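You operate a simulated robot arm through the tools that you are given. There is no shell and no other tool. Be economical: measure what you need, move in short steps, check, and stop when the job is done.

The job below is to be done with a simulated two-armed robot. You get a single attempt, and the scene is never put back.

Task
Put the weight on the low pile, reset and jog two blanks.
Fine: before you jog, push the back support up to the pile and turn the speed to slow. Set down upright: black weight.
Where things are to end (x, y in the base frame): black weight within 30 mm of [630, -190].

It is judged by the outcome, as a careful person would: the job done as asked, and still so three seconds after it is handed in. It fails if anything else is knocked over, pushed out of place, dropped, spilled or broken.

Robot
Two 7-joint arms with fingered hands on one trunk, on a base that drives. Base frame: it is fixed to the floor where the robot stands at the start and does not move with it; the origin is under the middle of the robot, x ahead of it, y to its left, z up. Lengths are in mm, angles in rad, forces in N, time in s.
The left shoulder is at the start at [20, 123, 1312], the right one opposite. With the tool pointing down near the work surface each hand reaches from about 100 to 420 mm from the robot's upright axis, wherever it stands, measured 20 degrees to its own side. Places, roughly: back support [500, -200, 900]; feeder jog button [500, 400, 1000]; feeder reset button [500, 300, 1000]; feeder speed knob [600, 500, 1000]; feeder start button [500, 500, 1000]; gate gap knob [800, 100, 1100]; left guide hand wheel [400, 100, 700]; right guide hand wheel [300, -400, 700]. Payload 2.4 kg a hand.
The TCP of each hand is the grasp point between the finger pads, 17 mm short of the fingertips. In the tool frame z runs along the fingers and y along their closing line. Largest opening 88 mm; the body of the gripper starts 47 mm behind the TCP. The gripper is a hand of 3 fingers: y runs from the thumb to the fingers, the wrist lies at [0, 0, -165] in the tool frame, and closing takes about 1.5 s.
Orientation is that of the tool frame in the base frame, as [roll, pitch, yaw] about the fixed x, y, z axes, in that order (R = Rz(yaw) Ry(pitch) Rx(roll)). With the fingers straight down and closing along the base's y, the tool's x points along the base's -x, its y along +y and its z along -z.

Tools
- The arms move only by the tool play_rows. It takes "left_moves", "right_moves" or both (then of equal length, played together; a hand with none holds still); each is a list of rows, each a list of 6 numbers: the shift along the tool's x, y, z in mm, then the turn, a rotation vector about the tool's x, y, z in rad. In form: [[x, y, z, wx, wy, wz], ...]. A call has 1 to 10 rows; each row is the pose to reach, as a shift and turn from the pose commanded when the call began, along the tool's axes at that moment. "left_jaw" and "right_jaw" are, for a hand that has rows, the closure in counts, from 0 (fully open) to 255 (shut), set as the call begins (left out, the last holds). Each row takes 0.2 s and may step no farther than 50 mm and 0.15 rad from the row before; otherwise, or with a gripper value out of range, the whole call is refused. A pose out of reach is approached as far as the arm can. The call stops where the force on the tool passes 60 N (or 10 N more than at its start, if that is more) or the arm is blocked; 0.2 s more then pass. The fingers move at their own pace (about 45 mm/s each) and stop on an object; they squeeze with about 22 N. The grip force told is the motor's: it shows also when the fingers shut on nothing. Time passes only in rows, and 0.2 s behind the last, so rows that repeat a pose let the fingers close. It gives the time, the measured TCP pose, the force on the tool (base axes), the opening and the grip force at its end, in the units of the frame above (readings bear some noise), with the torque about the TCP (base axes, N m) and any sound that the robot's microphone picked up.
- Cameras (640 x 400 px; columns grow to the right, rows downward): "scene" is now at [46.2, -20, 1741.1]; the picture's right is [-0.15, -0.99, 0.00], its down [-0.89, 0.14, -0.44] and it looks along [0.43, -0.07, -0.90] (base axes); focal length 293 px, centre (320, 200). "left" rides on the left gripper at [-52, 4, -66] in its tool frame; the picture's right is [-0.08, -1.00, 0.00], its down [0.78, -0.07, -0.62] and it looks along [0.62, -0.05, 0.78] (tool axes); focal length 243 px, centre (320, 200). "right" rides on the right gripper at [52, 4, -66] in its tool frame; the picture's right is [-0.09, 1.00, 0.00], its down [-0.78, -0.07, -0.62] and it looks along [-0.62, -0.05, 0.78] (tool axes); focal length 243 px, centre (320, 200). There is no depth. A picture from a camera that has moved, and an enlarged one, comes with that camera's place and axes in the base frame and with its lens. The place of the scene camera against the robot may be out by one fixed shift of up to 18 mm in any direction.
- grab_frame(camera): a new picture of that camera. It takes no simulated time.
- slide_trunk(by): slides the trunk up (or, below 0, down) by that many mm; the arms and the scene camera ride with it, the base frame stays. It gives what a move gives, with no picture.
- roll_base(legs): drives the robot by 1 to 6 legs, each [ahead, left, turn to the left] in mm, mm and rad, along the robot's own axes; the way and the turn of a leg run together, so that a leg with both is an arc; at most 1500 mm and 3.142 rad a leg. The arms and the cameras ride along, it lands a little off, and it stops where it bumps. It gives what a move gives.
- move_fingers(finger1, finger2, thumb_bend, hand): sets how far each is bent, from 0 (flat) to 1 (curled in); at 0.3 the hand is open as for a grip, at 0.7 the pads meet at the TCP. One left out holds its place. A second passes; each finger stops where it meets its share of the squeeze, and holds until it gets a number again. A gripper value or a shape takes the hand back. It gives what a move gives, with no picture; readings hold the bend of each and the force on the fingers (four entries, about 0 where the hand has none), thumb and palm.
- preshape(shape, hand): the hand has 3 fingers and takes this shape, open, in about a second: jaw (thumb against the fingers, like two jaws); tri (thumb and two fingers); tip (a fingertip pinch); poke (one finger out to press); point (the index stretched); flat (the hand flat); cup (the hand cupped); fist (a fist). The gripper value then closes the fingers along that shape, each until it touches; the sizes above hold for jaw. It gives what a move gives, with no picture.
- turn_head(pan, tilt): turns the head with the scene camera to pan (to the left, within 2.094 rad either way) and tilt (down, from -0.506 to 1.204), counted from straight ahead of the robot. It gives what a move gives.
- zoom(camera, box): a new picture of the part [left, top, right, bottom] of that camera's present view, enlarged. It takes no simulated time.
- sign_off(): hands the job in; it is judged then, once.

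Work in short steps. Places have to be worked out from the pictures, the camera data and where the tool is seen: move nearer, look again, correct. Check each grasp and each placing, and mend what went wrong. You have 120 turns and 88 pictures in all, those below and enlarged ones among them. Open the grippers and draw the arms clear of the work before you hand the job in, unless the task says otherwise; then end with one line.

The tools are called as a command line: name --argument value ..., lists and objects as JSON in quotes. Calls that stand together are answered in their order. play_rows: Moves the arms, as the interface text tells. Its arguments: {"type":"object","properties":{"left_moves":{"type":"array"},"left_jaw":{"type":"number"},"right_moves":{"type":"array"},"right_jaw":{"type":"number"}},"required":[]} The other tools are called the same way: slide_trunk (by) slides the trunk up or down; preshape (shape, hand) gives the hand a shape; move_fingers (finger1, finger2, thumb_bend, hand) moves the fingers one by one; roll_base (legs) drives the base; turn_head (pan, tilt) turns the head that bears the scene camera; grab_frame (camera) takes a picture; zoom (camera, box) takes an enlarged picture of a part of a camera's view; sign_off () hands the job in.

At the start:

```text
clock: 0.0
left_ee_pos: [337.8, 226.8, 1323.3]
left_ee_rot: [-3.141, 0.0, -3.141]
left_ft_force: [-0.1, 0.6, 1.5]
left_torque: [0.0, -0.03, -0.02]
left_finger_gap: 87.8
left_finger_force: 0.0
left_shape: jaw
left_bend: [0.3, 0.3, 0.3]
left_finger forces: [0.1, 0.0, 0.0, 0.0, 0.0, 0.0]
right_ee_pos: [269.2, -55.2, 1322.8]
right_ee_rot: [3.141, -0.001, -3.14]
right_ft_force: [0.9, 0.3, 0.1]
right_torque: [-0.01, 0.01, 0.02]
right_finger_gap: 88.0
right_finger_force: 0.0
right_shape: jaw
right_bend: [0.3, 0.3, 0.3]
right_finger forces: [0.1, 0.0, 0.0, 0.0, 0.0, 0.0]
trunk travel left (down, up): [-525.0, 305.0]
robot x, y, heading: [-1.5, 2.3, 0.002]
head pan, tilt: [-0.15, 1.119]
```

scene: 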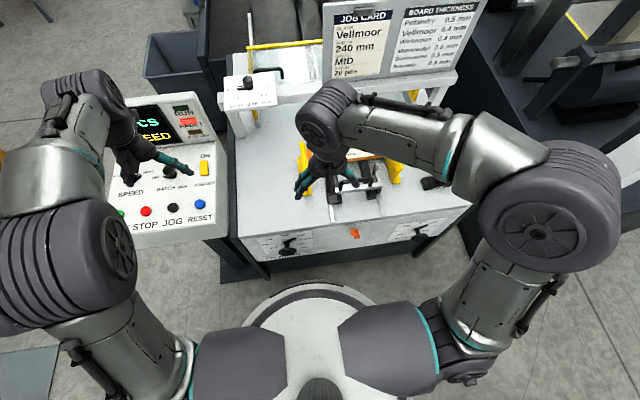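
right: 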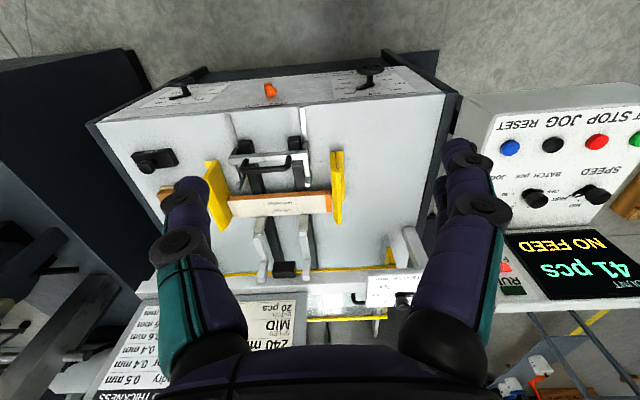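
left: 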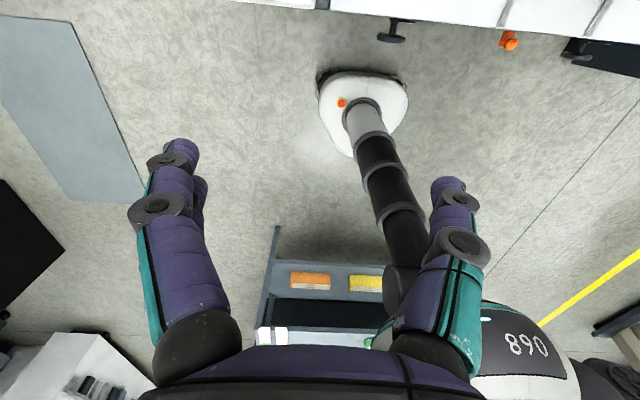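

I start by looking closer at the feeder table and the control panel.

zoom --camera "right" --box '[80, 60, 460, 300]'

zoom --camera "scene" --box '[220, 60, 480, 260]'

zoom --camera "scene" --box '[90, 80, 250, 260]'

```text
1.67 times, centred on (270, 180) of right
camera zoom: at [217.2, -51.3, 1387.2], right [0.08, 1.0, 0.0], down [0.78, -0.07, 0.62], along [0.62, -0.05, -0.78], focal length 404 px, centre (403, 233)
```

zoom: 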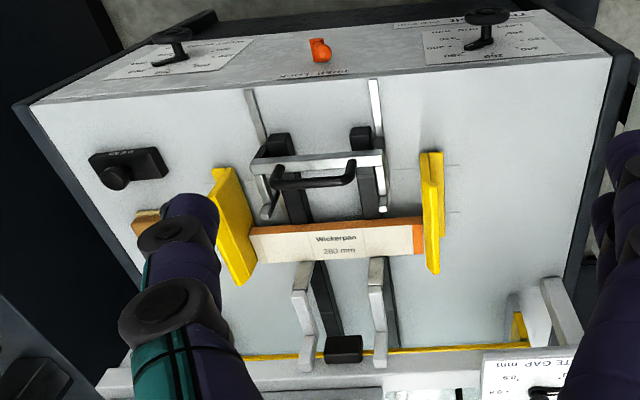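

```text
2.00 times, centred on (350, 160) of scene
camera zoom: at [46.2, -20.0, 1741.1], right [-0.15, -0.99, 0.0], down [-0.89, 0.14, -0.44], along [0.43, -0.07, -0.9], focal length 585 px, centre (260, 280)
```

zoom: 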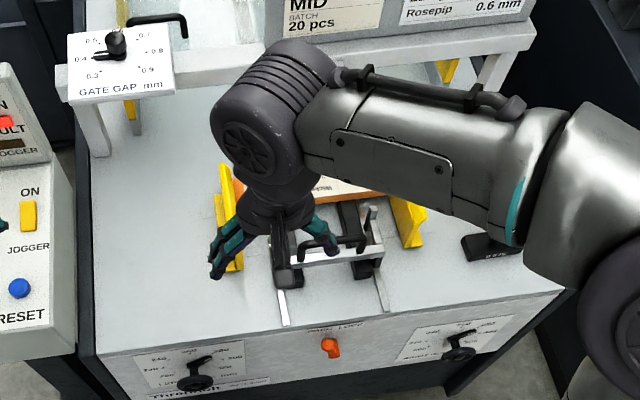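

```text
2.22 times, centred on (170, 170) of scene
camera zoom: at [46.2, -20.0, 1741.1], right [-0.15, -0.99, 0.0], down [-0.89, 0.14, -0.44], along [0.43, -0.07, -0.9], focal length 650 px, centre (653, 267)
```

zoom: 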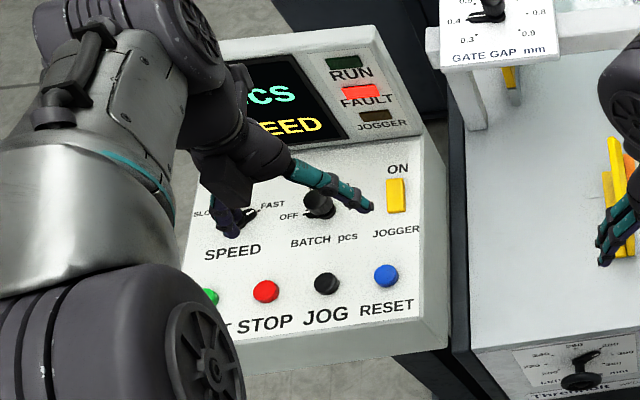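

The machine: pile between the yellow guides, back support with black handle, an orange "BACK LOCK" knob, black weight to the right. I draw both hands back to get a clear view.

play_rows --left_moves '[[45, 0, 0, 0, 0, 0], [90, 0, 0, 0, 0, 0], [135, 20, 0, 0, 0, 0], [170, 60, 0, 0, 0, 0]]' --right_moves '[[40, -30, 0, 0, 0, 0], [70, -70, 0, 0, 0, 0], [100, -110, 0, 0, 0, 0], [130, -150, 0, 0, 0, 0]]'

grab_frame --camera "scene"

```text
refused: row 4 steps farther than a row can; nothing moved
```

```text
81 pictures are left
camera scene: at [46.2, -20.0, 1741.1], right [-0.15, -0.99, 0.0], down [-0.89, 0.14, -0.44], along [0.43, -0.07, -0.9], focal length 293 px, centre (320, 200)
```

scene: 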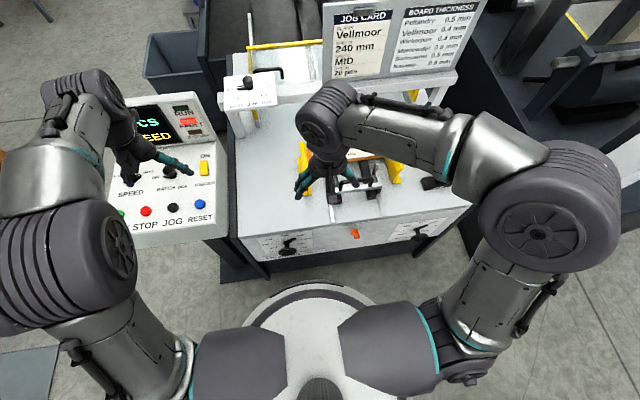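

Refused for step size; I repeat with smaller steps.

play_rows --left_moves '[[45, 0, 0, 0, 0, 0], [90, 0, 0, 0, 0, 0], [130, 20, 0, 0, 0, 0], [160, 50, 0, 0, 0, 0]]' --right_moves '[[35, -30, 0, 0, 0, 0], [65, -65, 0, 0, 0, 0], [90, -105, 0, 0, 0, 0], [115, -145, 0, 0, 0, 0]]'

grab_frame --camera "scene"

```text
clock: 1.0
left_ee_pos: [185.8, 292.2, 1318.6]
left_ee_rot: [-3.141, 0.001, 3.14]
left_ft_force: [0.6, -0.1, -0.9]
left_torque: [-0.04, -0.03, -0.03]
left_finger_gap: 87.9
left_finger_force: 0.1
left_shape: jaw
left_bend: [0.3, 0.3, 0.3]
left_finger forces: [0.1, 0.0, 0.1, 0.0, 0.0, 0.0]
left hand out of reach, approached as far as the arm can: row 2, 3, 4
right_ee_pos: [153.4, -201.8, 1322.2]
right_ee_rot: [-3.14, 0.0, 3.141]
right_ft_force: [0.7, 0.4, -0.3]
right_torque: [-0.01, -0.02, 0.03]
right_finger_gap: 87.7
right_finger_force: 0.1
right_shape: jaw
right_bend: [0.3, 0.3, 0.3]
right_finger forces: [0.0, 0.1, 0.0, 0.0, 0.0, 0.1]
trunk travel left (down, up): [-525.0, 305.0]
robot x, y, heading: [1.9, -2.8, 0.003]
head pan, tilt: [-0.15, 1.119]
```

```text
80 pictures are left
camera scene: at [45.1, -22.4, 1741.1], right [-0.15, -0.99, 0.0], down [-0.89, 0.14, -0.44], along [0.43, -0.06, -0.9], focal length 293 px, centre (320, 200)
```

scene: 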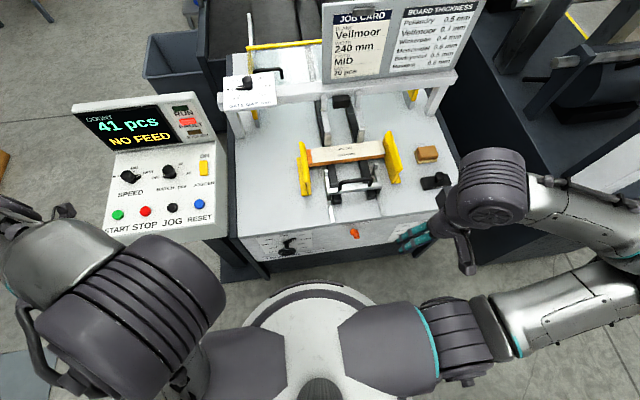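

zoom --camera "scene" --box '[270, 90, 460, 250]'

zoom --camera "scene" --box '[70, 90, 230, 250]'

zoom --camera "right" --box '[160, 100, 480, 300]'

```text
2.50 times, centred on (365, 170) of scene
camera zoom: at [45.1, -22.4, 1741.1], right [-0.15, -0.99, 0.0], down [-0.89, 0.14, -0.44], along [0.43, -0.06, -0.9], focal length 731 px, centre (208, 275)
```

zoom: 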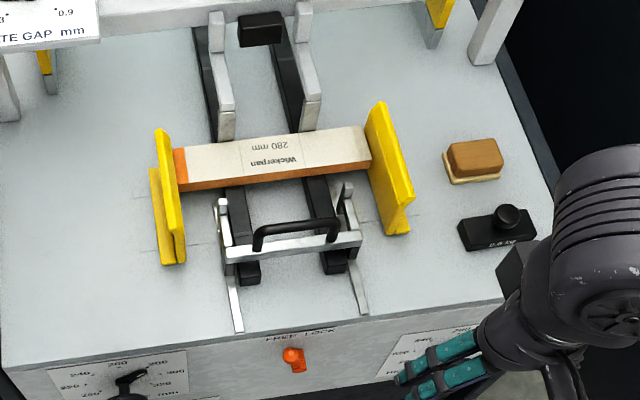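

```text
2.50 times, centred on (150, 170) of scene
camera zoom: at [45.1, -22.4, 1741.1], right [-0.15, -0.99, 0.0], down [-0.89, 0.14, -0.44], along [0.43, -0.06, -0.9], focal length 731 px, centre (745, 275)
```

zoom: 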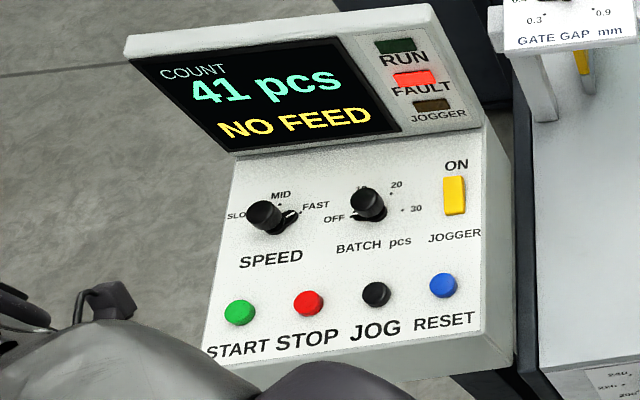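

```text
2.00 times, centred on (320, 200) of right
camera zoom: at [101.0, -198.6, 1386.6], right [0.08, 1.0, 0.0], down [0.78, -0.07, 0.62], along [0.62, -0.05, -0.78], focal length 485 px, centre (320, 200)
```

zoom: 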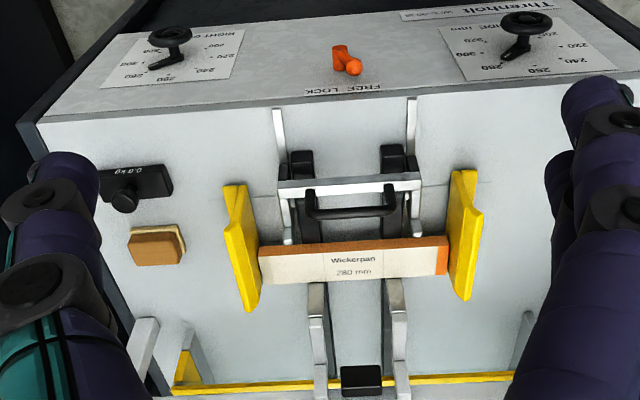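

The weight is labelled 0.8 kg and upright; a wooden block lies beside it. Next I check the FREE/LOCK lever and the job card closely.

zoom --camera "right" --box '[280, 100, 380, 160]'

zoom --camera "scene" --box '[310, 0, 490, 110]'

```text
6.40 times, centred on (330, 130) of right
camera zoom: at [101.0, -198.6, 1386.6], right [0.08, 1.0, 0.0], down [0.78, -0.07, 0.62], along [0.62, -0.05, -0.78], focal length 1553 px, centre (256, 648)
```

zoom: 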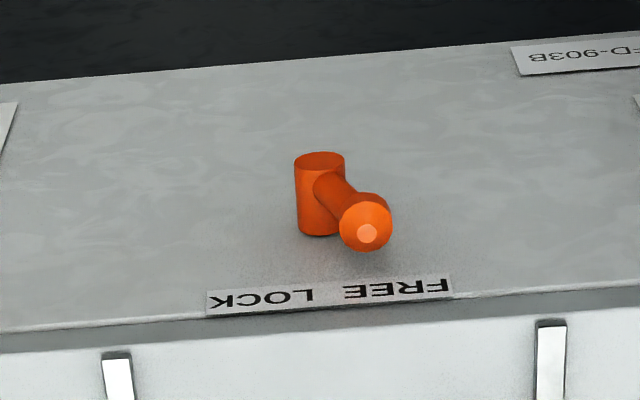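

```text
3.56 times, centred on (400, 55) of scene
camera zoom: at [45.1, -22.4, 1741.1], right [-0.15, -0.99, 0.0], down [-0.89, 0.14, -0.44], along [0.43, -0.06, -0.9], focal length 1040 px, centre (36, 716)
```

zoom: 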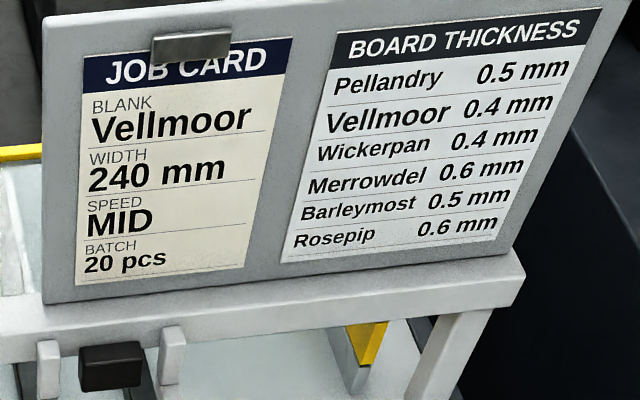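

The lever points to FREE, so the support can slide. I drive to the right and ahead so the right arm can reach the weight at about (465, -475).

roll_base --legs '[[0, -330, 0], [120, 0, 0]]'

grab_frame --camera "right"

grab_frame --camera "scene"

```text
clock: 4.0
left_ee_pos: [307.2, -38.1, 1317.7]
left_ee_rot: [-3.14, -0.002, 3.14]
left_ft_force: [0.4, -0.2, 0.7]
left_torque: [0.0, 0.01, 0.02]
left_finger_gap: 87.6
left_finger_force: 0.1
left_shape: jaw
left_bend: [0.3, 0.3, 0.3]
left_finger forces: [0.0, 0.0, 0.1, 0.0, 0.0, 0.1]
right_ee_pos: [274.5, -530.9, 1321.6]
right_ee_rot: [-3.14, 0.0, -3.141]
right_ft_force: [-0.5, 0.9, 0.5]
right_torque: [-0.01, -0.02, 0.0]
right_finger_gap: 87.7
right_finger_force: 0.0
right_shape: jaw
right_bend: [0.3, 0.3, 0.3]
right_finger forces: [0.0, 0.1, 0.0, 0.0, 0.1, 0.0]
trunk travel left (down, up): [-525.0, 305.0]
robot x, y, heading: [118.0, -325.2, -0.004]
head pan, tilt: [-0.15, 1.119]
```

```text
74 pictures are left
camera right: at [221.7, -527.5, 1387.1], right [0.09, 1.0, 0.0], down [0.78, -0.07, 0.62], along [0.62, -0.05, -0.78], focal length 243 px, centre (320, 200)
```

right: 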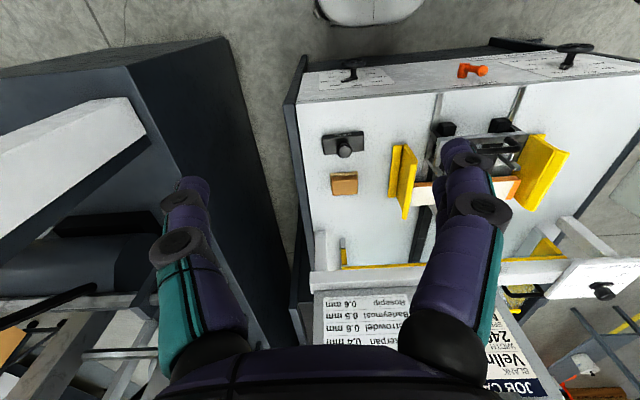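

```text
73 pictures are left
camera scene: at [166.5, -350.9, 1741.1], right [-0.15, -0.99, 0.0], down [-0.89, 0.14, -0.44], along [0.43, -0.07, -0.9], focal length 293 px, centre (320, 200)
```

scene: 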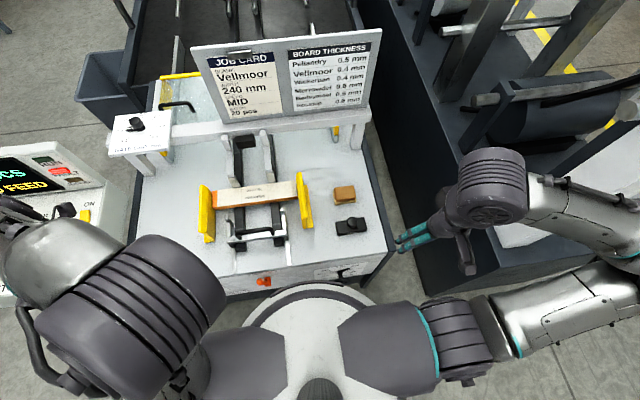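

The weight sits near (472, -493). I move the right hand above it and take a closer look.

play_rows --right_moves '[[-35, 8, 20, 0, 0, 0], [-70, 16, 50, 0, 0, 0], [-100, 24, 90, 0, 0, 0], [-120, 30, 135, 0, 0, 0], [-140, 36, 180, 0, 0, 0], [-150, 38, 225, 0, 0, 0], [-160, 38, 260, 0, 0, 0]]'

grab_frame --camera "right"

```text
refused: row 3 steps farther than a row can; nothing moved
```

```text
72 pictures are left
camera right: at [221.7, -527.5, 1387.1], right [0.09, 1.0, 0.0], down [0.78, -0.07, 0.62], along [0.62, -0.05, -0.78], focal length 243 px, centre (320, 200)
```

right: 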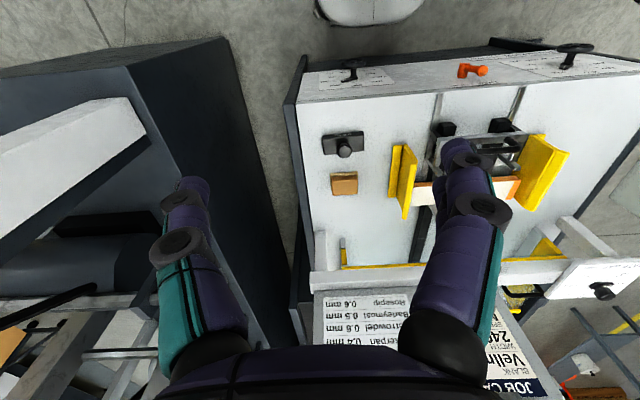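

The step was too long; I use uniform shorter steps.

play_rows --right_moves '[[-20, 5, 35, 0, 0, 0], [-40, 10, 70, 0, 0, 0], [-60, 15, 105, 0, 0, 0], [-80, 20, 140, 0, 0, 0], [-100, 25, 175, 0, 0, 0], [-120, 30, 210, 0, 0, 0], [-140, 35, 240, 0, 0, 0], [-160, 38, 265, 0, 0, 0]]'

grab_frame --camera "right"

```text
clock: 5.8
left_ee_pos: [307.8, -37.5, 1318.3]
left_ee_rot: [-3.141, -0.002, 3.139]
left_ft_force: [0.0, 0.1, 0.3]
left_torque: [0.03, 0.0, 0.02]
left_finger_gap: 88.0
left_finger_force: 0.0
left_shape: jaw
left_bend: [0.3, 0.3, 0.3]
left_finger forces: [0.0, 0.0, 0.1, 0.1, 0.0, 0.0]
right_ee_pos: [433.5, -494.0, 1055.6]
right_ee_rot: [-3.141, 0.001, -3.141]
right_ft_force: [-0.9, 0.0, 0.4]
right_torque: [0.01, -0.03, 0.01]
right_finger_gap: 88.2
right_finger_force: 0.2
right_shape: jaw
right_bend: [0.3, 0.3, 0.3]
right_finger forces: [0.0, 0.0, 0.0, 0.0, 0.1, 0.1]
trunk travel left (down, up): [-525.0, 305.0]
robot x, y, heading: [120.4, -330.2, 0.0]
head pan, tilt: [-0.15, 1.119]
```

```text
71 pictures are left
camera right: at [380.7, -489.8, 1121.6], right [0.08, 1.0, 0.0], down [0.78, -0.07, 0.62], along [0.62, -0.05, -0.78], focal length 243 px, centre (320, 200)
```

right: 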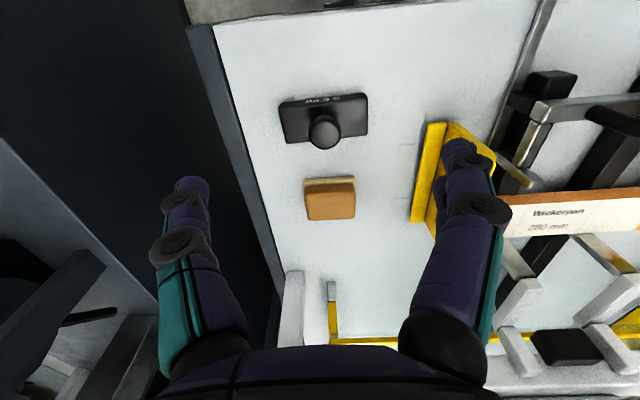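

From two views the weight's block top is at about z 852, centred at (480, -491), with the knob centre near z 880. I descend with open fingers around the knob.

play_rows --right_moves '[[-20, 2, 30, 0, 0, 0], [-40, 2, 65, 0, 0, 0], [-46, 2, 105, 0, 0, 0], [-46, 2, 135, 0, 0, 0], [-46, 2, 155, 0, 0, 0], [-46, 2, 165, 0, 0, 0]]'

grab_frame --camera "right"

```text
clock: 7.2
left_ee_pos: [307.8, -37.5, 1317.3]
left_ee_rot: [-3.139, -0.001, 3.139]
left_ft_force: [0.3, -0.3, 0.9]
left_torque: [0.0, -0.01, 0.04]
left_finger_gap: 87.8
left_finger_force: 0.1
left_shape: jaw
left_bend: [0.3, 0.3, 0.3]
left_finger forces: [0.1, 0.1, 0.1, 0.0, 0.0, 0.0]
right_ee_pos: [479.7, -492.1, 892.1]
right_ee_rot: [3.14, 0.001, -3.141]
right_ft_force: [0.6, 0.7, 0.1]
right_torque: [0.0, -0.04, 0.04]
right_finger_gap: 87.6
right_finger_force: 0.0
right_shape: jaw
right_bend: [0.3, 0.3, 0.3]
right_finger forces: [0.0, 0.1, 0.0, 0.1, 0.1, 0.0]
trunk travel left (down, up): [-525.0, 305.0]
robot x, y, heading: [118.5, -331.6, 0.0]
head pan, tilt: [-0.15, 1.119]
```

```text
70 pictures are left
camera right: at [426.7, -487.7, 956.4], right [0.09, 1.0, 0.0], down [0.78, -0.07, 0.62], along [0.62, -0.05, -0.78], focal length 243 px, centre (320, 200)
```

right: 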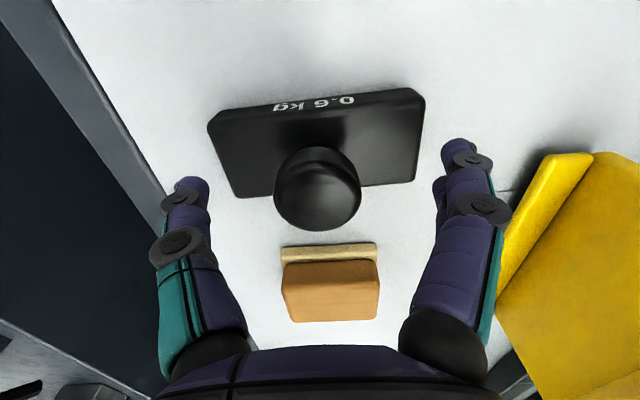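

Knob is centred between the fingers. I go down 11 mm and close.

play_rows --right_moves '[[-2, 0, 6, 0, 0, 0], [-2, 0, 11, 0, 0, 0]]'

play_rows --right_moves '[[0, 0, 0, 0, 0, 0], [0, 0, 0, 0, 0, 0], [0, 0, 0, 0, 0, 0], [0, 0, 0, 0, 0, 0], [0, 0, 0, 0, 0, 0], [0, 0, 0, 0, 0, 0], [0, 0, 0, 0, 0, 0], [0, 0, 0, 0, 0, 0]]' --right_jaw 255

grab_frame --camera "right"

```text
clock: 7.8
left_ee_pos: [306.2, -38.2, 1317.9]
left_ee_rot: [-3.141, -0.002, 3.139]
left_ft_force: [-1.2, 0.2, -0.3]
left_torque: [0.05, 0.02, 0.0]
left_finger_gap: 88.1
left_finger_force: 0.1
left_shape: jaw
left_bend: [0.3, 0.3, 0.3]
left_finger forces: [0.0, 0.0, 0.1, 0.0, 0.0, 0.0]
right_ee_pos: [479.9, -492.9, 881.4]
right_ee_rot: [-3.141, 0.001, 3.14]
right_ft_force: [0.3, 0.3, -0.3]
right_torque: [-0.04, 0.01, 0.01]
right_finger_gap: 88.0
right_finger_force: 0.3
right_shape: jaw
right_bend: [0.3, 0.3, 0.3]
right_finger forces: [0.1, 0.0, 0.0, 0.0, 0.0, 0.1]
trunk travel left (down, up): [-525.0, 305.0]
robot x, y, heading: [118.8, -325.6, -0.001]
head pan, tilt: [-0.15, 1.119]
```

```text
clock: 9.6
left_ee_pos: [308.4, -36.9, 1317.8]
left_ee_rot: [-3.141, -0.002, 3.14]
left_ft_force: [0.3, -0.4, 0.3]
left_torque: [-0.01, 0.01, -0.01]
left_finger_gap: 88.0
left_finger_force: 0.1
left_shape: jaw
left_bend: [0.3, 0.3, 0.3]
left_finger forces: [0.1, 0.0, 0.0, 0.1, 0.0, 0.0]
right_ee_pos: [480.4, -492.0, 880.2]
right_ee_rot: [3.141, 0.0, 3.14]
right_ft_force: [0.1, -0.1, -5.8]
right_torque: [0.0, 0.0, -0.01]
right_finger_gap: 13.8
right_finger_force: 21.7
right_shape: jaw
right_bend: [0.73, 0.72, 0.78]
right_finger forces: [9.0, 11.9, 0.1, 0.0, 17.7, 0.0]
trunk travel left (down, up): [-525.0, 305.0]
robot x, y, heading: [123.3, -330.6, -0.003]
head pan, tilt: [-0.15, 1.119]
```

```text
69 pictures are left
camera right: at [429.1, -487.7, 945.8], right [0.09, 1.0, 0.0], down [0.78, -0.07, 0.62], along [0.62, -0.05, -0.78], focal length 243 px, centre (320, 200)
```

right: 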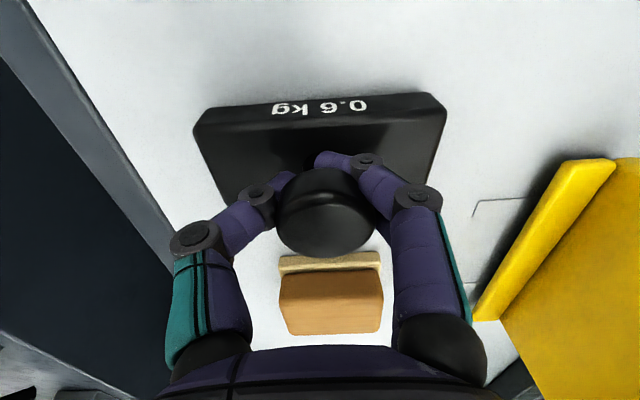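

The fingers closed on the stem under the knob (13.8 mm, 6 N downward = 0.6 kg already borne). I lift it.

play_rows --right_moves '[[0, 0, -10, 0, 0, 0], [0, 0, -30, 0, 0, 0], [0, 0, -60, 0, 0, 0], [0, 0, -95, 0, 0, 0], [0, 0, -130, 0, 0, 0], [0, 0, -150, 0, 0, 0]]'

grab_frame --camera "right"

grab_frame --camera "scene"

```text
clock: 11.0
left_ee_pos: [307.1, -37.8, 1318.3]
left_ee_rot: [-3.139, -0.001, 3.141]
left_ft_force: [-0.6, 0.0, 0.1]
left_torque: [-0.03, -0.02, 0.0]
left_finger_gap: 87.9
left_finger_force: 0.1
left_shape: jaw
left_bend: [0.3, 0.3, 0.3]
left_finger forces: [0.1, 0.1, 0.1, 0.1, 0.0, 0.0]
right_ee_pos: [481.3, -493.0, 1031.7]
right_ee_rot: [3.141, -0.001, 3.139]
right_ft_force: [-0.1, 0.7, -5.5]
right_torque: [0.04, -0.02, 0.0]
right_finger_gap: 13.1
right_finger_force: 21.9
right_shape: jaw
right_bend: [0.73, 0.72, 0.79]
right_finger forces: [8.9, 12.5, 0.0, 0.1, 17.4, 0.0]
trunk travel left (down, up): [-525.0, 305.0]
robot x, y, heading: [119.9, -334.2, -0.004]
head pan, tilt: [-0.15, 1.119]
```

```text
68 pictures are left
camera right: at [428.9, -487.9, 1097.2], right [0.09, 1.0, 0.0], down [0.78, -0.07, 0.62], along [0.62, -0.05, -0.78], focal length 243 px, centre (320, 200)
```

right: 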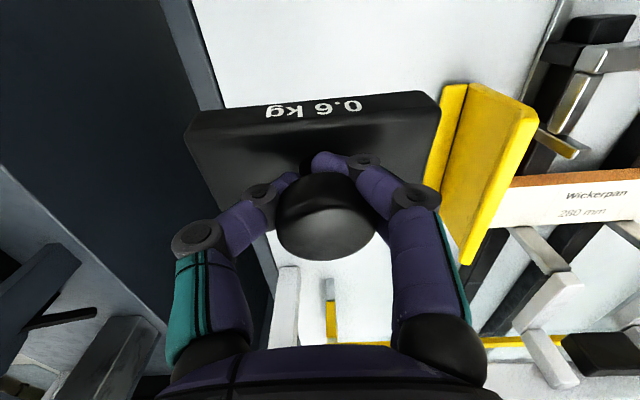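

```text
67 pictures are left
camera scene: at [165.5, -351.3, 1741.1], right [-0.15, -0.99, 0.0], down [-0.89, 0.14, -0.44], along [0.43, -0.07, -0.9], focal length 293 px, centre (320, 200)
```

scene: 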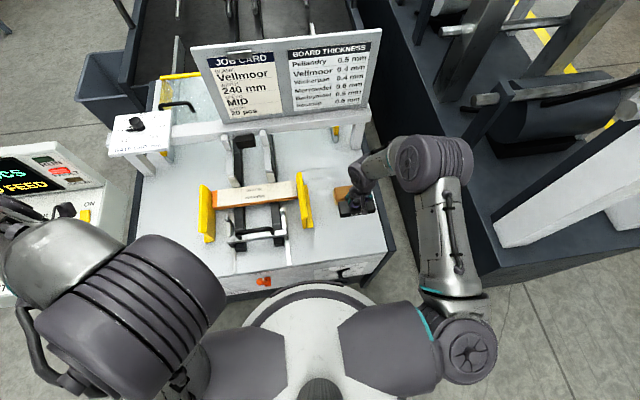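

The weight hangs upright in the grip. I raise it a bit more, then drive left and ahead so that (630, -190) comes within the right hand's reach.

play_rows --right_moves '[[0, 0, -30, 0, 0, 0], [0, 0, -60, 0, 0, 0], [0, 0, -90, 0, 0, 0]]'

roll_base --legs '[[0, 285, 0], [60, 0, 0]]'

grab_frame --camera "right"

grab_frame --camera "scene"

grab_frame --camera "left"

```text
clock: 11.8
left_ee_pos: [307.0, -37.5, 1316.8]
left_ee_rot: [-3.139, 0.0, 3.139]
left_ft_force: [-0.5, 0.1, 0.2]
left_torque: [-0.02, -0.03, 0.0]
left_finger_gap: 87.8
left_finger_force: 0.1
left_shape: jaw
left_bend: [0.3, 0.3, 0.3]
left_finger forces: [0.1, 0.0, 0.1, 0.1, 0.1, 0.0]
right_ee_pos: [481.1, -493.2, 1121.4]
right_ee_rot: [-3.141, 0.0, -3.141]
right_ft_force: [0.3, -0.6, -6.5]
right_torque: [0.02, 0.01, -0.01]
right_finger_gap: 12.3
right_finger_force: 22.3
right_shape: jaw
right_bend: [0.73, 0.72, 0.79]
right_finger forces: [8.7, 12.3, 0.1, 0.0, 18.1, 0.0]
trunk travel left (down, up): [-525.0, 305.0]
robot x, y, heading: [118.9, -333.8, -0.002]
head pan, tilt: [-0.15, 1.119]
```

```text
clock: 14.4
left_ee_pos: [371.1, 248.1, 1316.8]
left_ee_rot: [3.142, -0.004, 3.14]
left_ft_force: [0.1, 0.0, 0.2]
left_torque: [0.0, 0.03, -0.04]
left_finger_gap: 87.9
left_finger_force: 0.1
left_shape: jaw
left_bend: [0.3, 0.3, 0.3]
left_finger forces: [0.0, 0.0, 0.0, 0.0, 0.1, 0.0]
right_ee_pos: [544.3, -206.9, 1120.6]
right_ee_rot: [-3.14, 0.0, 3.14]
right_ft_force: [0.6, 0.3, -6.0]
right_torque: [0.02, 0.02, 0.01]
right_finger_gap: 12.4
right_finger_force: 22.1
right_shape: jaw
right_bend: [0.73, 0.72, 0.79]
right_finger forces: [8.7, 12.6, 0.0, 0.0, 18.1, 0.0]
trunk travel left (down, up): [-525.0, 305.0]
robot x, y, heading: [179.7, -44.6, -0.007]
head pan, tilt: [-0.15, 1.119]
```

```text
66 pictures are left
camera right: at [491.9, -201.9, 1185.8], right [0.09, 1.0, 0.0], down [0.78, -0.07, 0.62], along [0.62, -0.05, -0.78], focal length 243 px, centre (320, 200)
```

right: 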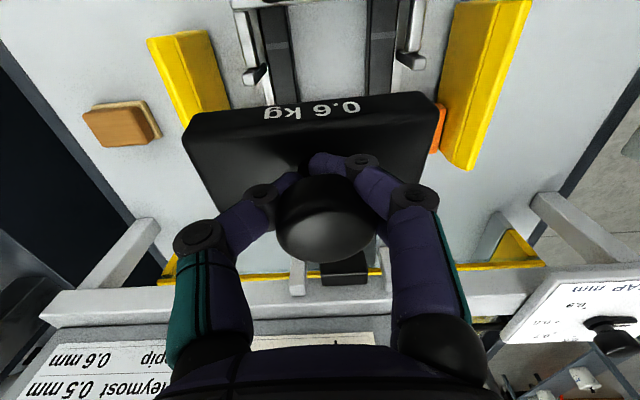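

```text
65 pictures are left
camera scene: at [229.5, -64.6, 1741.0], right [-0.15, -0.99, 0.0], down [-0.89, 0.14, -0.43], along [0.43, -0.07, -0.9], focal length 293 px, centre (320, 200)
```

scene: 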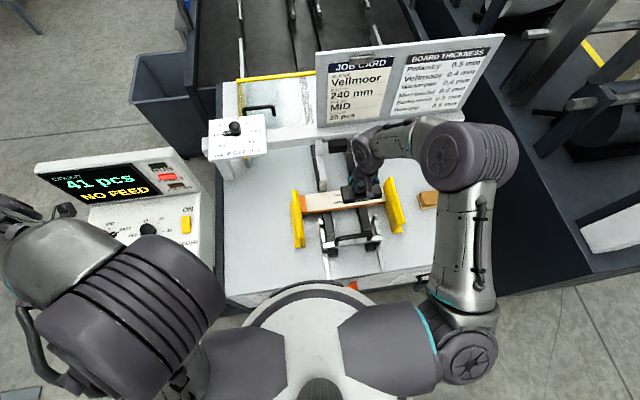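

```text
64 pictures are left
camera left: at [422.4, 253.5, 1383.3], right [0.08, -1.0, 0.0], down [-0.78, -0.06, 0.62], along [-0.62, -0.05, -0.78], focal length 243 px, centre (320, 200)
```

left: 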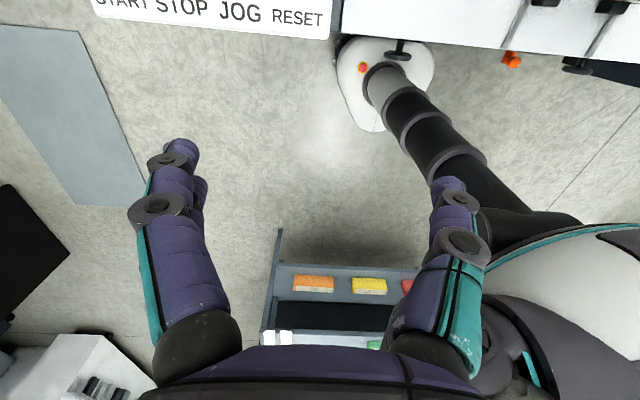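

The weight is now over the pile, with the robot a bit far. I raise the arm, lower the trunk 150 mm for more reach, then check.

play_rows --right_moves '[[0, 0, -30, 0, 0, 0], [0, 0, -60, 0, 0, 0]]'

slide_trunk --by -150

play_rows --right_moves '[[-30, 5, 0, 0, 0, 0], [-60, 10, 0, 0, 0, 0], [-88, 15, 0, 0, 0, 0]]'

grab_frame --camera "right"

grab_frame --camera "scene"

```text
clock: 15.0
left_ee_pos: [369.7, 249.5, 1316.4]
left_ee_rot: [-3.138, -0.002, 3.14]
left_ft_force: [-0.2, -0.4, 0.0]
left_torque: [-0.01, -0.03, -0.01]
left_finger_gap: 87.6
left_finger_force: 0.0
left_shape: jaw
left_bend: [0.3, 0.3, 0.3]
left_finger forces: [0.0, 0.0, 0.1, 0.1, 0.0, 0.0]
right_ee_pos: [542.4, -207.1, 1181.3]
right_ee_rot: [3.14, -0.001, 3.14]
right_ft_force: [-0.5, 0.3, -5.7]
right_torque: [0.02, 0.0, -0.03]
right_finger_gap: 12.2
right_finger_force: 22.1
right_shape: jaw
right_bend: [0.74, 0.72, 0.79]
right_finger forces: [8.8, 12.8, 0.0, 0.0, 19.0, 0.1]
trunk travel left (down, up): [-525.0, 305.0]
robot x, y, heading: [177.2, -47.7, 0.002]
head pan, tilt: [-0.15, 1.119]
```

```text
clock: 16.7
left_ee_pos: [368.0, 248.3, 1167.7]
left_ee_rot: [-3.141, -0.002, 3.139]
left_ft_force: [1.2, -0.3, 0.0]
left_torque: [0.0, 0.04, 0.0]
left_finger_gap: 88.2
left_finger_force: 0.1
left_shape: jaw
left_bend: [0.3, 0.3, 0.3]
left_finger forces: [0.0, 0.1, 0.0, 0.1, 0.1, 0.0]
right_ee_pos: [541.6, -207.1, 1031.9]
right_ee_rot: [3.141, 0.0, -3.141]
right_ft_force: [-0.2, 0.0, -5.5]
right_torque: [-0.03, -0.01, 0.02]
right_finger_gap: 12.3
right_finger_force: 21.8
right_shape: jaw
right_bend: [0.74, 0.72, 0.79]
right_finger forces: [8.7, 12.8, 0.1, 0.0, 18.7, 0.0]
trunk travel left (down, up): [-375.0, 455.0]
robot x, y, heading: [174.1, -47.0, 0.004]
head pan, tilt: [-0.15, 1.119]
```

```text
clock: 17.5
left_ee_pos: [368.9, 248.4, 1167.0]
left_ee_rot: [-3.14, -0.002, 3.139]
left_ft_force: [0.5, -0.6, 0.8]
left_torque: [0.02, -0.02, 0.03]
left_finger_gap: 87.9
left_finger_force: 0.0
left_shape: jaw
left_bend: [0.3, 0.3, 0.3]
left_finger forces: [0.1, 0.1, 0.1, 0.0, 0.0, 0.1]
right_ee_pos: [630.6, -192.5, 1031.0]
right_ee_rot: [-3.14, -0.001, 3.14]
right_ft_force: [0.2, 0.0, -5.5]
right_torque: [0.03, 0.01, -0.01]
right_finger_gap: 11.9
right_finger_force: 22.1
right_shape: jaw
right_bend: [0.74, 0.72, 0.79]
right_finger forces: [7.9, 13.0, 0.0, 0.0, 18.5, 0.1]
trunk travel left (down, up): [-375.0, 455.0]
robot x, y, heading: [179.3, -43.0, -0.002]
head pan, tilt: [-0.15, 1.119]
```

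```text
63 pictures are left
camera right: at [578.1, -187.7, 1095.6], right [0.08, 1.0, 0.0], down [0.78, -0.07, 0.62], along [0.62, -0.05, -0.78], focal length 243 px, centre (320, 200)
```

right: 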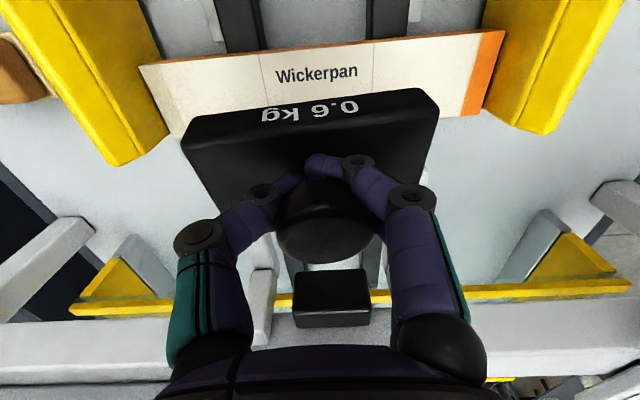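

```text
62 pictures are left
camera scene: at [227.4, -64.8, 1591.1], right [-0.15, -0.99, 0.0], down [-0.89, 0.14, -0.44], along [0.43, -0.07, -0.9], focal length 293 px, centre (320, 200)
```

scene: 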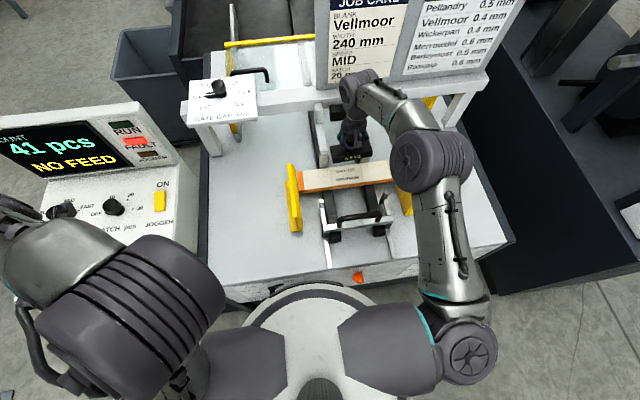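

The pile top is about z 879, spanning x 602–667, y -333 to -53; centre ≈ (634, -193). I lower the weight toward it.

play_rows --right_moves '[[-2, 1, 30, 0, 0, 0], [-2, 1, 60, 0, 0, 0], [-2, 1, 80, 0, 0, 0], [-2, 1, 85, 0, 0, 0]]'

grab_frame --camera "right"

```text
clock: 18.5
left_ee_pos: [368.6, 248.4, 1167.0]
left_ee_rot: [-3.138, -0.002, 3.14]
left_ft_force: [-1.0, -0.1, -0.8]
left_torque: [0.0, 0.01, 0.0]
left_finger_gap: 87.8
left_finger_force: 0.0
left_shape: jaw
left_bend: [0.3, 0.3, 0.3]
left_finger forces: [0.1, 0.0, 0.0, 0.0, 0.0, 0.1]
right_ee_pos: [631.0, -191.3, 946.1]
right_ee_rot: [-3.141, -0.001, -3.141]
right_ft_force: [-0.9, 0.4, -6.3]
right_torque: [-0.01, 0.0, -0.01]
right_finger_gap: 12.0
right_finger_force: 22.1
right_shape: jaw
right_bend: [0.74, 0.72, 0.79]
right_finger forces: [7.8, 13.0, 0.0, 0.1, 18.6, 0.0]
trunk travel left (down, up): [-375.0, 455.0]
robot x, y, heading: [181.2, -46.1, -0.004]
head pan, tilt: [-0.15, 1.119]
```

```text
61 pictures are left
camera right: at [580.4, -187.3, 1010.7], right [0.09, 1.0, 0.0], down [0.78, -0.07, 0.62], along [0.62, -0.05, -0.78], focal length 243 px, centre (320, 200)
```

right: 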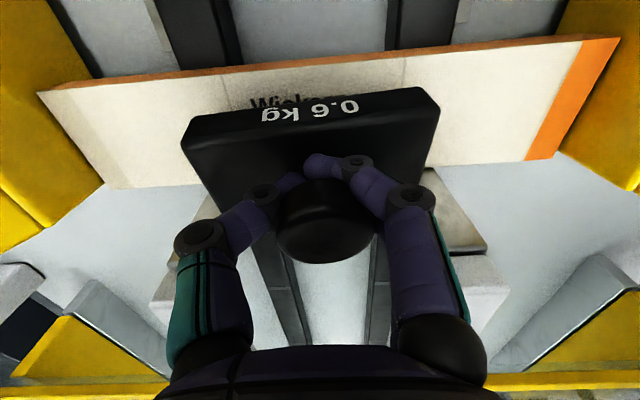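

Weight sits well over the pile. I lower in small steps watching the force.

play_rows --right_moves '[[-2, 0, 3, 0, 0, 0], [-2, 0, 6, 0, 0, 0], [-2, 0, 9, 0, 0, 0]]'

play_rows --right_moves '[[0, 0, 2, 0, 0, 0], [0, 0, 4, 0, 0, 0]]'

```text
clock: 19.3
left_ee_pos: [367.3, 249.3, 1167.5]
left_ee_rot: [-3.14, -0.001, 3.141]
left_ft_force: [0.4, 0.3, -0.1]
left_torque: [-0.02, 0.0, -0.01]
left_finger_gap: 87.8
left_finger_force: 0.0
left_shape: jaw
left_bend: [0.3, 0.3, 0.3]
left_finger forces: [0.1, 0.0, 0.0, 0.0, 0.1, 0.0]
right_ee_pos: [633.2, -191.1, 937.6]
right_ee_rot: [3.141, 0.0, 3.139]
right_ft_force: [-0.6, 0.3, -5.3]
right_torque: [-0.01, -0.02, 0.04]
right_finger_gap: 11.6
right_finger_force: 22.0
right_shape: jaw
right_bend: [0.74, 0.72, 0.79]
right_finger forces: [7.9, 13.0, 0.0, 0.0, 18.7, 0.1]
trunk travel left (down, up): [-375.0, 455.0]
robot x, y, heading: [184.7, -43.8, 0.001]
head pan, tilt: [-0.15, 1.119]
```

```text
clock: 19.9
left_ee_pos: [368.5, 248.2, 1167.5]
left_ee_rot: [-3.14, -0.001, 3.141]
left_ft_force: [-0.2, -0.3, -0.4]
left_torque: [-0.01, 0.0, -0.03]
left_finger_gap: 88.0
left_finger_force: 0.1
left_shape: jaw
left_bend: [0.3, 0.3, 0.3]
left_finger forces: [0.0, 0.0, 0.1, 0.1, 0.0, 0.0]
right_ee_pos: [634.2, -189.6, 933.5]
right_ee_rot: [-3.141, 0.0, 3.141]
right_ft_force: [-0.9, -0.8, -6.3]
right_torque: [0.01, -0.01, 0.0]
right_finger_gap: 11.7
right_finger_force: 21.6
right_shape: jaw
right_bend: [0.74, 0.72, 0.79]
right_finger forces: [7.8, 13.0, 0.0, 0.0, 18.8, 0.1]
trunk travel left (down, up): [-375.0, 455.0]
robot x, y, heading: [180.3, -43.6, -0.005]
head pan, tilt: [-0.15, 1.119]
```

play_rows --right_moves '[[0, 0, 2, 0, 0, 0], [0, 0, 4, 0, 0, 0]]'

play_rows --right_moves '[[0, 0, 2, 0, 0, 0], [0, 0, 4, 0, 0, 0]]'

grab_frame --camera "right"

```text
clock: 20.5
left_ee_pos: [369.0, 248.4, 1167.9]
left_ee_rot: [-3.139, 0.001, 3.139]
left_ft_force: [0.0, -0.2, 0.5]
left_torque: [0.01, 0.0, 0.01]
left_finger_gap: 87.9
left_finger_force: 0.1
left_shape: jaw
left_bend: [0.3, 0.3, 0.3]
left_finger forces: [0.0, 0.0, 0.0, 0.0, 0.0, 0.0]
right_ee_pos: [634.2, -191.0, 929.5]
right_ee_rot: [-3.141, 0.0, 3.139]
right_ft_force: [-0.6, -1.5, -0.1]
right_torque: [0.22, -0.1, 0.01]
right_finger_gap: 12.0
right_finger_force: 21.8
right_shape: jaw
right_bend: [0.74, 0.73, 0.79]
right_finger forces: [7.4, 12.5, 0.0, 0.0, 22.0, 0.1]
trunk travel left (down, up): [-375.0, 455.0]
robot x, y, heading: [179.1, -47.6, -0.001]
head pan, tilt: [-0.15, 1.119]
```

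```text
clock: 21.1
left_ee_pos: [367.5, 248.7, 1166.7]
left_ee_rot: [-3.141, 0.0, 3.14]
left_ft_force: [-0.3, -0.3, 0.3]
left_torque: [-0.01, 0.0, 0.01]
left_finger_gap: 88.2
left_finger_force: 0.1
left_shape: jaw
left_bend: [0.3, 0.3, 0.3]
left_finger forces: [0.0, 0.0, 0.0, 0.0, 0.1, 0.0]
right_ee_pos: [634.0, -192.0, 925.0]
right_ee_rot: [3.141, 0.002, -3.14]
right_ft_force: [-0.9, -2.0, 1.5]
right_torque: [0.3, -0.12, -0.01]
right_finger_gap: 12.1
right_finger_force: 22.4
right_shape: jaw
right_bend: [0.74, 0.73, 0.79]
right_finger forces: [7.4, 14.1, 0.1, 0.0, 23.6, 0.1]
trunk travel left (down, up): [-375.0, 455.0]
robot x, y, heading: [179.8, -45.5, -0.004]
head pan, tilt: [-0.15, 1.119]
```

```text
60 pictures are left
camera right: at [581.6, -186.9, 990.6], right [0.09, 1.0, 0.0], down [0.78, -0.07, 0.62], along [0.62, -0.05, -0.78], focal length 243 px, centre (320, 200)
```

right: 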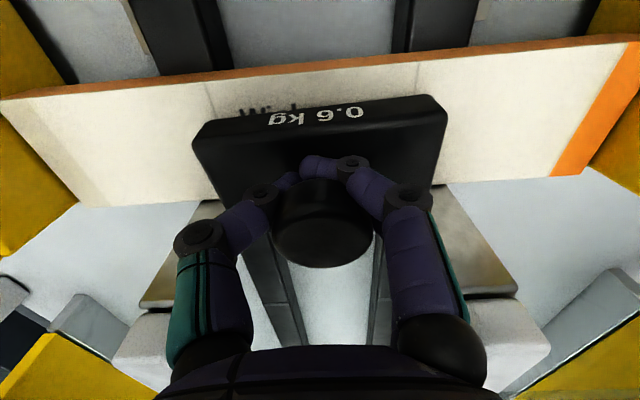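

The pile now carries the weight (force from -6 N to about 0). I open the fingers.

play_rows --right_moves '[[0, 0, 0, 0, 0, 0], [0, 0, 0, 0, 0, 0], [0, 0, 0, 0, 0, 0], [0, 0, 0, 0, 0, 0], [0, 0, 0, 0, 0, 0], [0, 0, 0, 0, 0, 0], [0, 0, 0, 0, 0, 0], [0, 0, 0, 0, 0, 0]]' --right_jaw 0

play_rows --right_moves '[[0, 0, -15, 0, 0, 0], [0, 0, -40, 0, 0, 0], [0, 0, -75, 0, 0, 0], [0, 0, -110, 0, 0, 0]]'

grab_frame --camera "right"

```text
clock: 22.9
left_ee_pos: [368.5, 249.8, 1167.2]
left_ee_rot: [-3.14, -0.003, 3.14]
left_ft_force: [-0.1, -0.2, 0.0]
left_torque: [-0.01, 0.03, -0.02]
left_finger_gap: 87.6
left_finger_force: 0.1
left_shape: jaw
left_bend: [0.3, 0.3, 0.3]
left_finger forces: [0.0, 0.1, 0.0, 0.0, 0.1, 0.1]
right_ee_pos: [634.2, -191.0, 926.0]
right_ee_rot: [-3.141, 0.001, 3.139]
right_ft_force: [0.2, 0.6, 0.1]
right_torque: [0.03, 0.0, -0.02]
right_finger_gap: 87.6
right_finger_force: 0.1
right_shape: jaw
right_bend: [0.3, 0.3, 0.3]
right_finger forces: [0.0, 0.0, 0.0, 0.1, 0.0, 0.0]
trunk travel left (down, up): [-375.0, 455.0]
robot x, y, heading: [179.1, -46.6, -0.002]
head pan, tilt: [-0.15, 1.119]
```

```text
clock: 23.9
left_ee_pos: [368.1, 249.4, 1167.0]
left_ee_rot: [-3.139, -0.001, 3.141]
left_ft_force: [0.0, 0.4, 0.6]
left_torque: [-0.02, 0.02, 0.03]
left_finger_gap: 88.1
left_finger_force: 0.1
left_shape: jaw
left_bend: [0.3, 0.3, 0.3]
left_finger forces: [0.0, 0.0, 0.1, 0.0, 0.0, 0.0]
right_ee_pos: [634.4, -192.4, 1036.1]
right_ee_rot: [3.14, -0.001, 3.14]
right_ft_force: [-1.2, 0.5, -0.5]
right_torque: [-0.04, -0.03, 0.01]
right_finger_gap: 88.1
right_finger_force: 0.2
right_shape: jaw
right_bend: [0.3, 0.3, 0.3]
right_finger forces: [0.0, 0.1, 0.1, 0.0, 0.0, 0.0]
trunk travel left (down, up): [-375.0, 455.0]
robot x, y, heading: [176.2, -44.1, -0.004]
head pan, tilt: [-0.15, 1.119]
```

```text
59 pictures are left
camera right: at [582.4, -187.5, 1100.7], right [0.09, 1.0, 0.0], down [0.78, -0.07, 0.62], along [0.62, -0.05, -0.78], focal length 243 px, centre (320, 200)
```

right: 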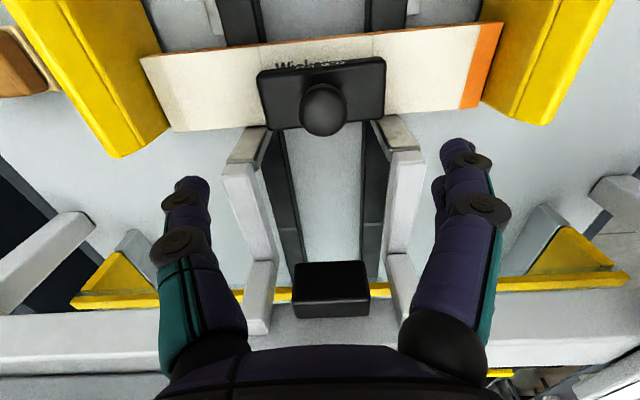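

The weight stands upright on the pile at about (635, -190). I pull the hand back to look at the back support and its handle.

play_rows --right_moves '[[30, 0, -15, 0, 0, 0], [70, 0, -30, 0, 0, 0], [115, 0, -40, 0, 0, 0], [160, 0, -40, 0, 0, 0], [205, 0, -40, 0, 0, 0], [250, 0, -40, 0, 0, 0]]'

grab_frame --camera "right"

zoom --camera "scene" --box '[270, 120, 450, 300]'

```text
clock: 25.3
left_ee_pos: [367.9, 247.5, 1167.5]
left_ee_rot: [-3.141, 0.0, 3.139]
left_ft_force: [-0.3, 0.4, 0.4]
left_torque: [0.0, -0.02, -0.01]
left_finger_gap: 87.8
left_finger_force: 0.1
left_shape: jaw
left_bend: [0.3, 0.3, 0.3]
left_finger forces: [0.0, 0.0, 0.0, 0.1, 0.1, 0.0]
right_ee_pos: [384.7, -194.6, 1075.4]
right_ee_rot: [3.14, 0.003, 3.141]
right_ft_force: [-0.2, -0.3, -0.4]
right_torque: [-0.02, 0.03, -0.02]
right_finger_gap: 87.9
right_finger_force: 0.1
right_shape: jaw
right_bend: [0.3, 0.3, 0.3]
right_finger forces: [0.0, 0.1, 0.1, 0.0, 0.0, 0.0]
trunk travel left (down, up): [-375.0, 455.0]
robot x, y, heading: [176.8, -40.1, -0.004]
head pan, tilt: [-0.15, 1.119]
```

```text
58 pictures are left
camera right: at [331.4, -188.7, 1139.7], right [0.08, 1.0, 0.0], down [0.78, -0.07, 0.62], along [0.62, -0.05, -0.78], focal length 243 px, centre (320, 200)
```

right: 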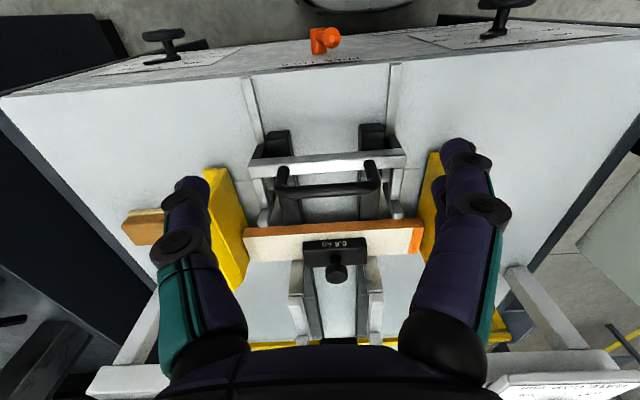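

```text
2.22 times, centred on (360, 210) of scene
camera zoom: at [225.8, -67.0, 1591.1], right [-0.15, -0.99, 0.0], down [-0.89, 0.14, -0.44], along [0.43, -0.07, -0.9], focal length 650 px, centre (231, 178)
```

zoom: 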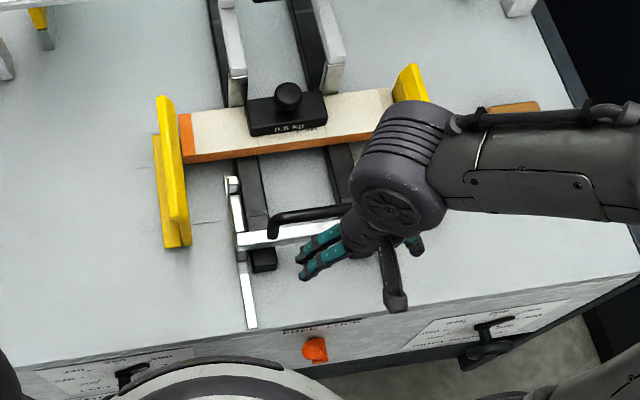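

I zoom into the support to judge its geometry and the gap to the pile.

zoom --camera "right" --box '[230, 100, 430, 260]'

```text
2.50 times, centred on (330, 180) of right
camera zoom: at [331.4, -188.7, 1139.7], right [0.08, 1.0, 0.0], down [0.78, -0.07, 0.62], along [0.62, -0.05, -0.78], focal length 606 px, centre (295, 250)
```

zoom: 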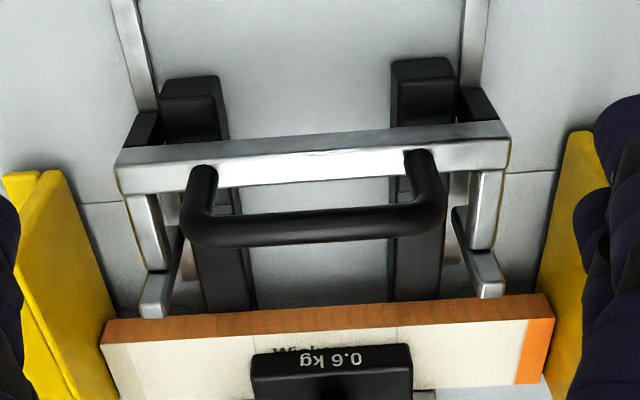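

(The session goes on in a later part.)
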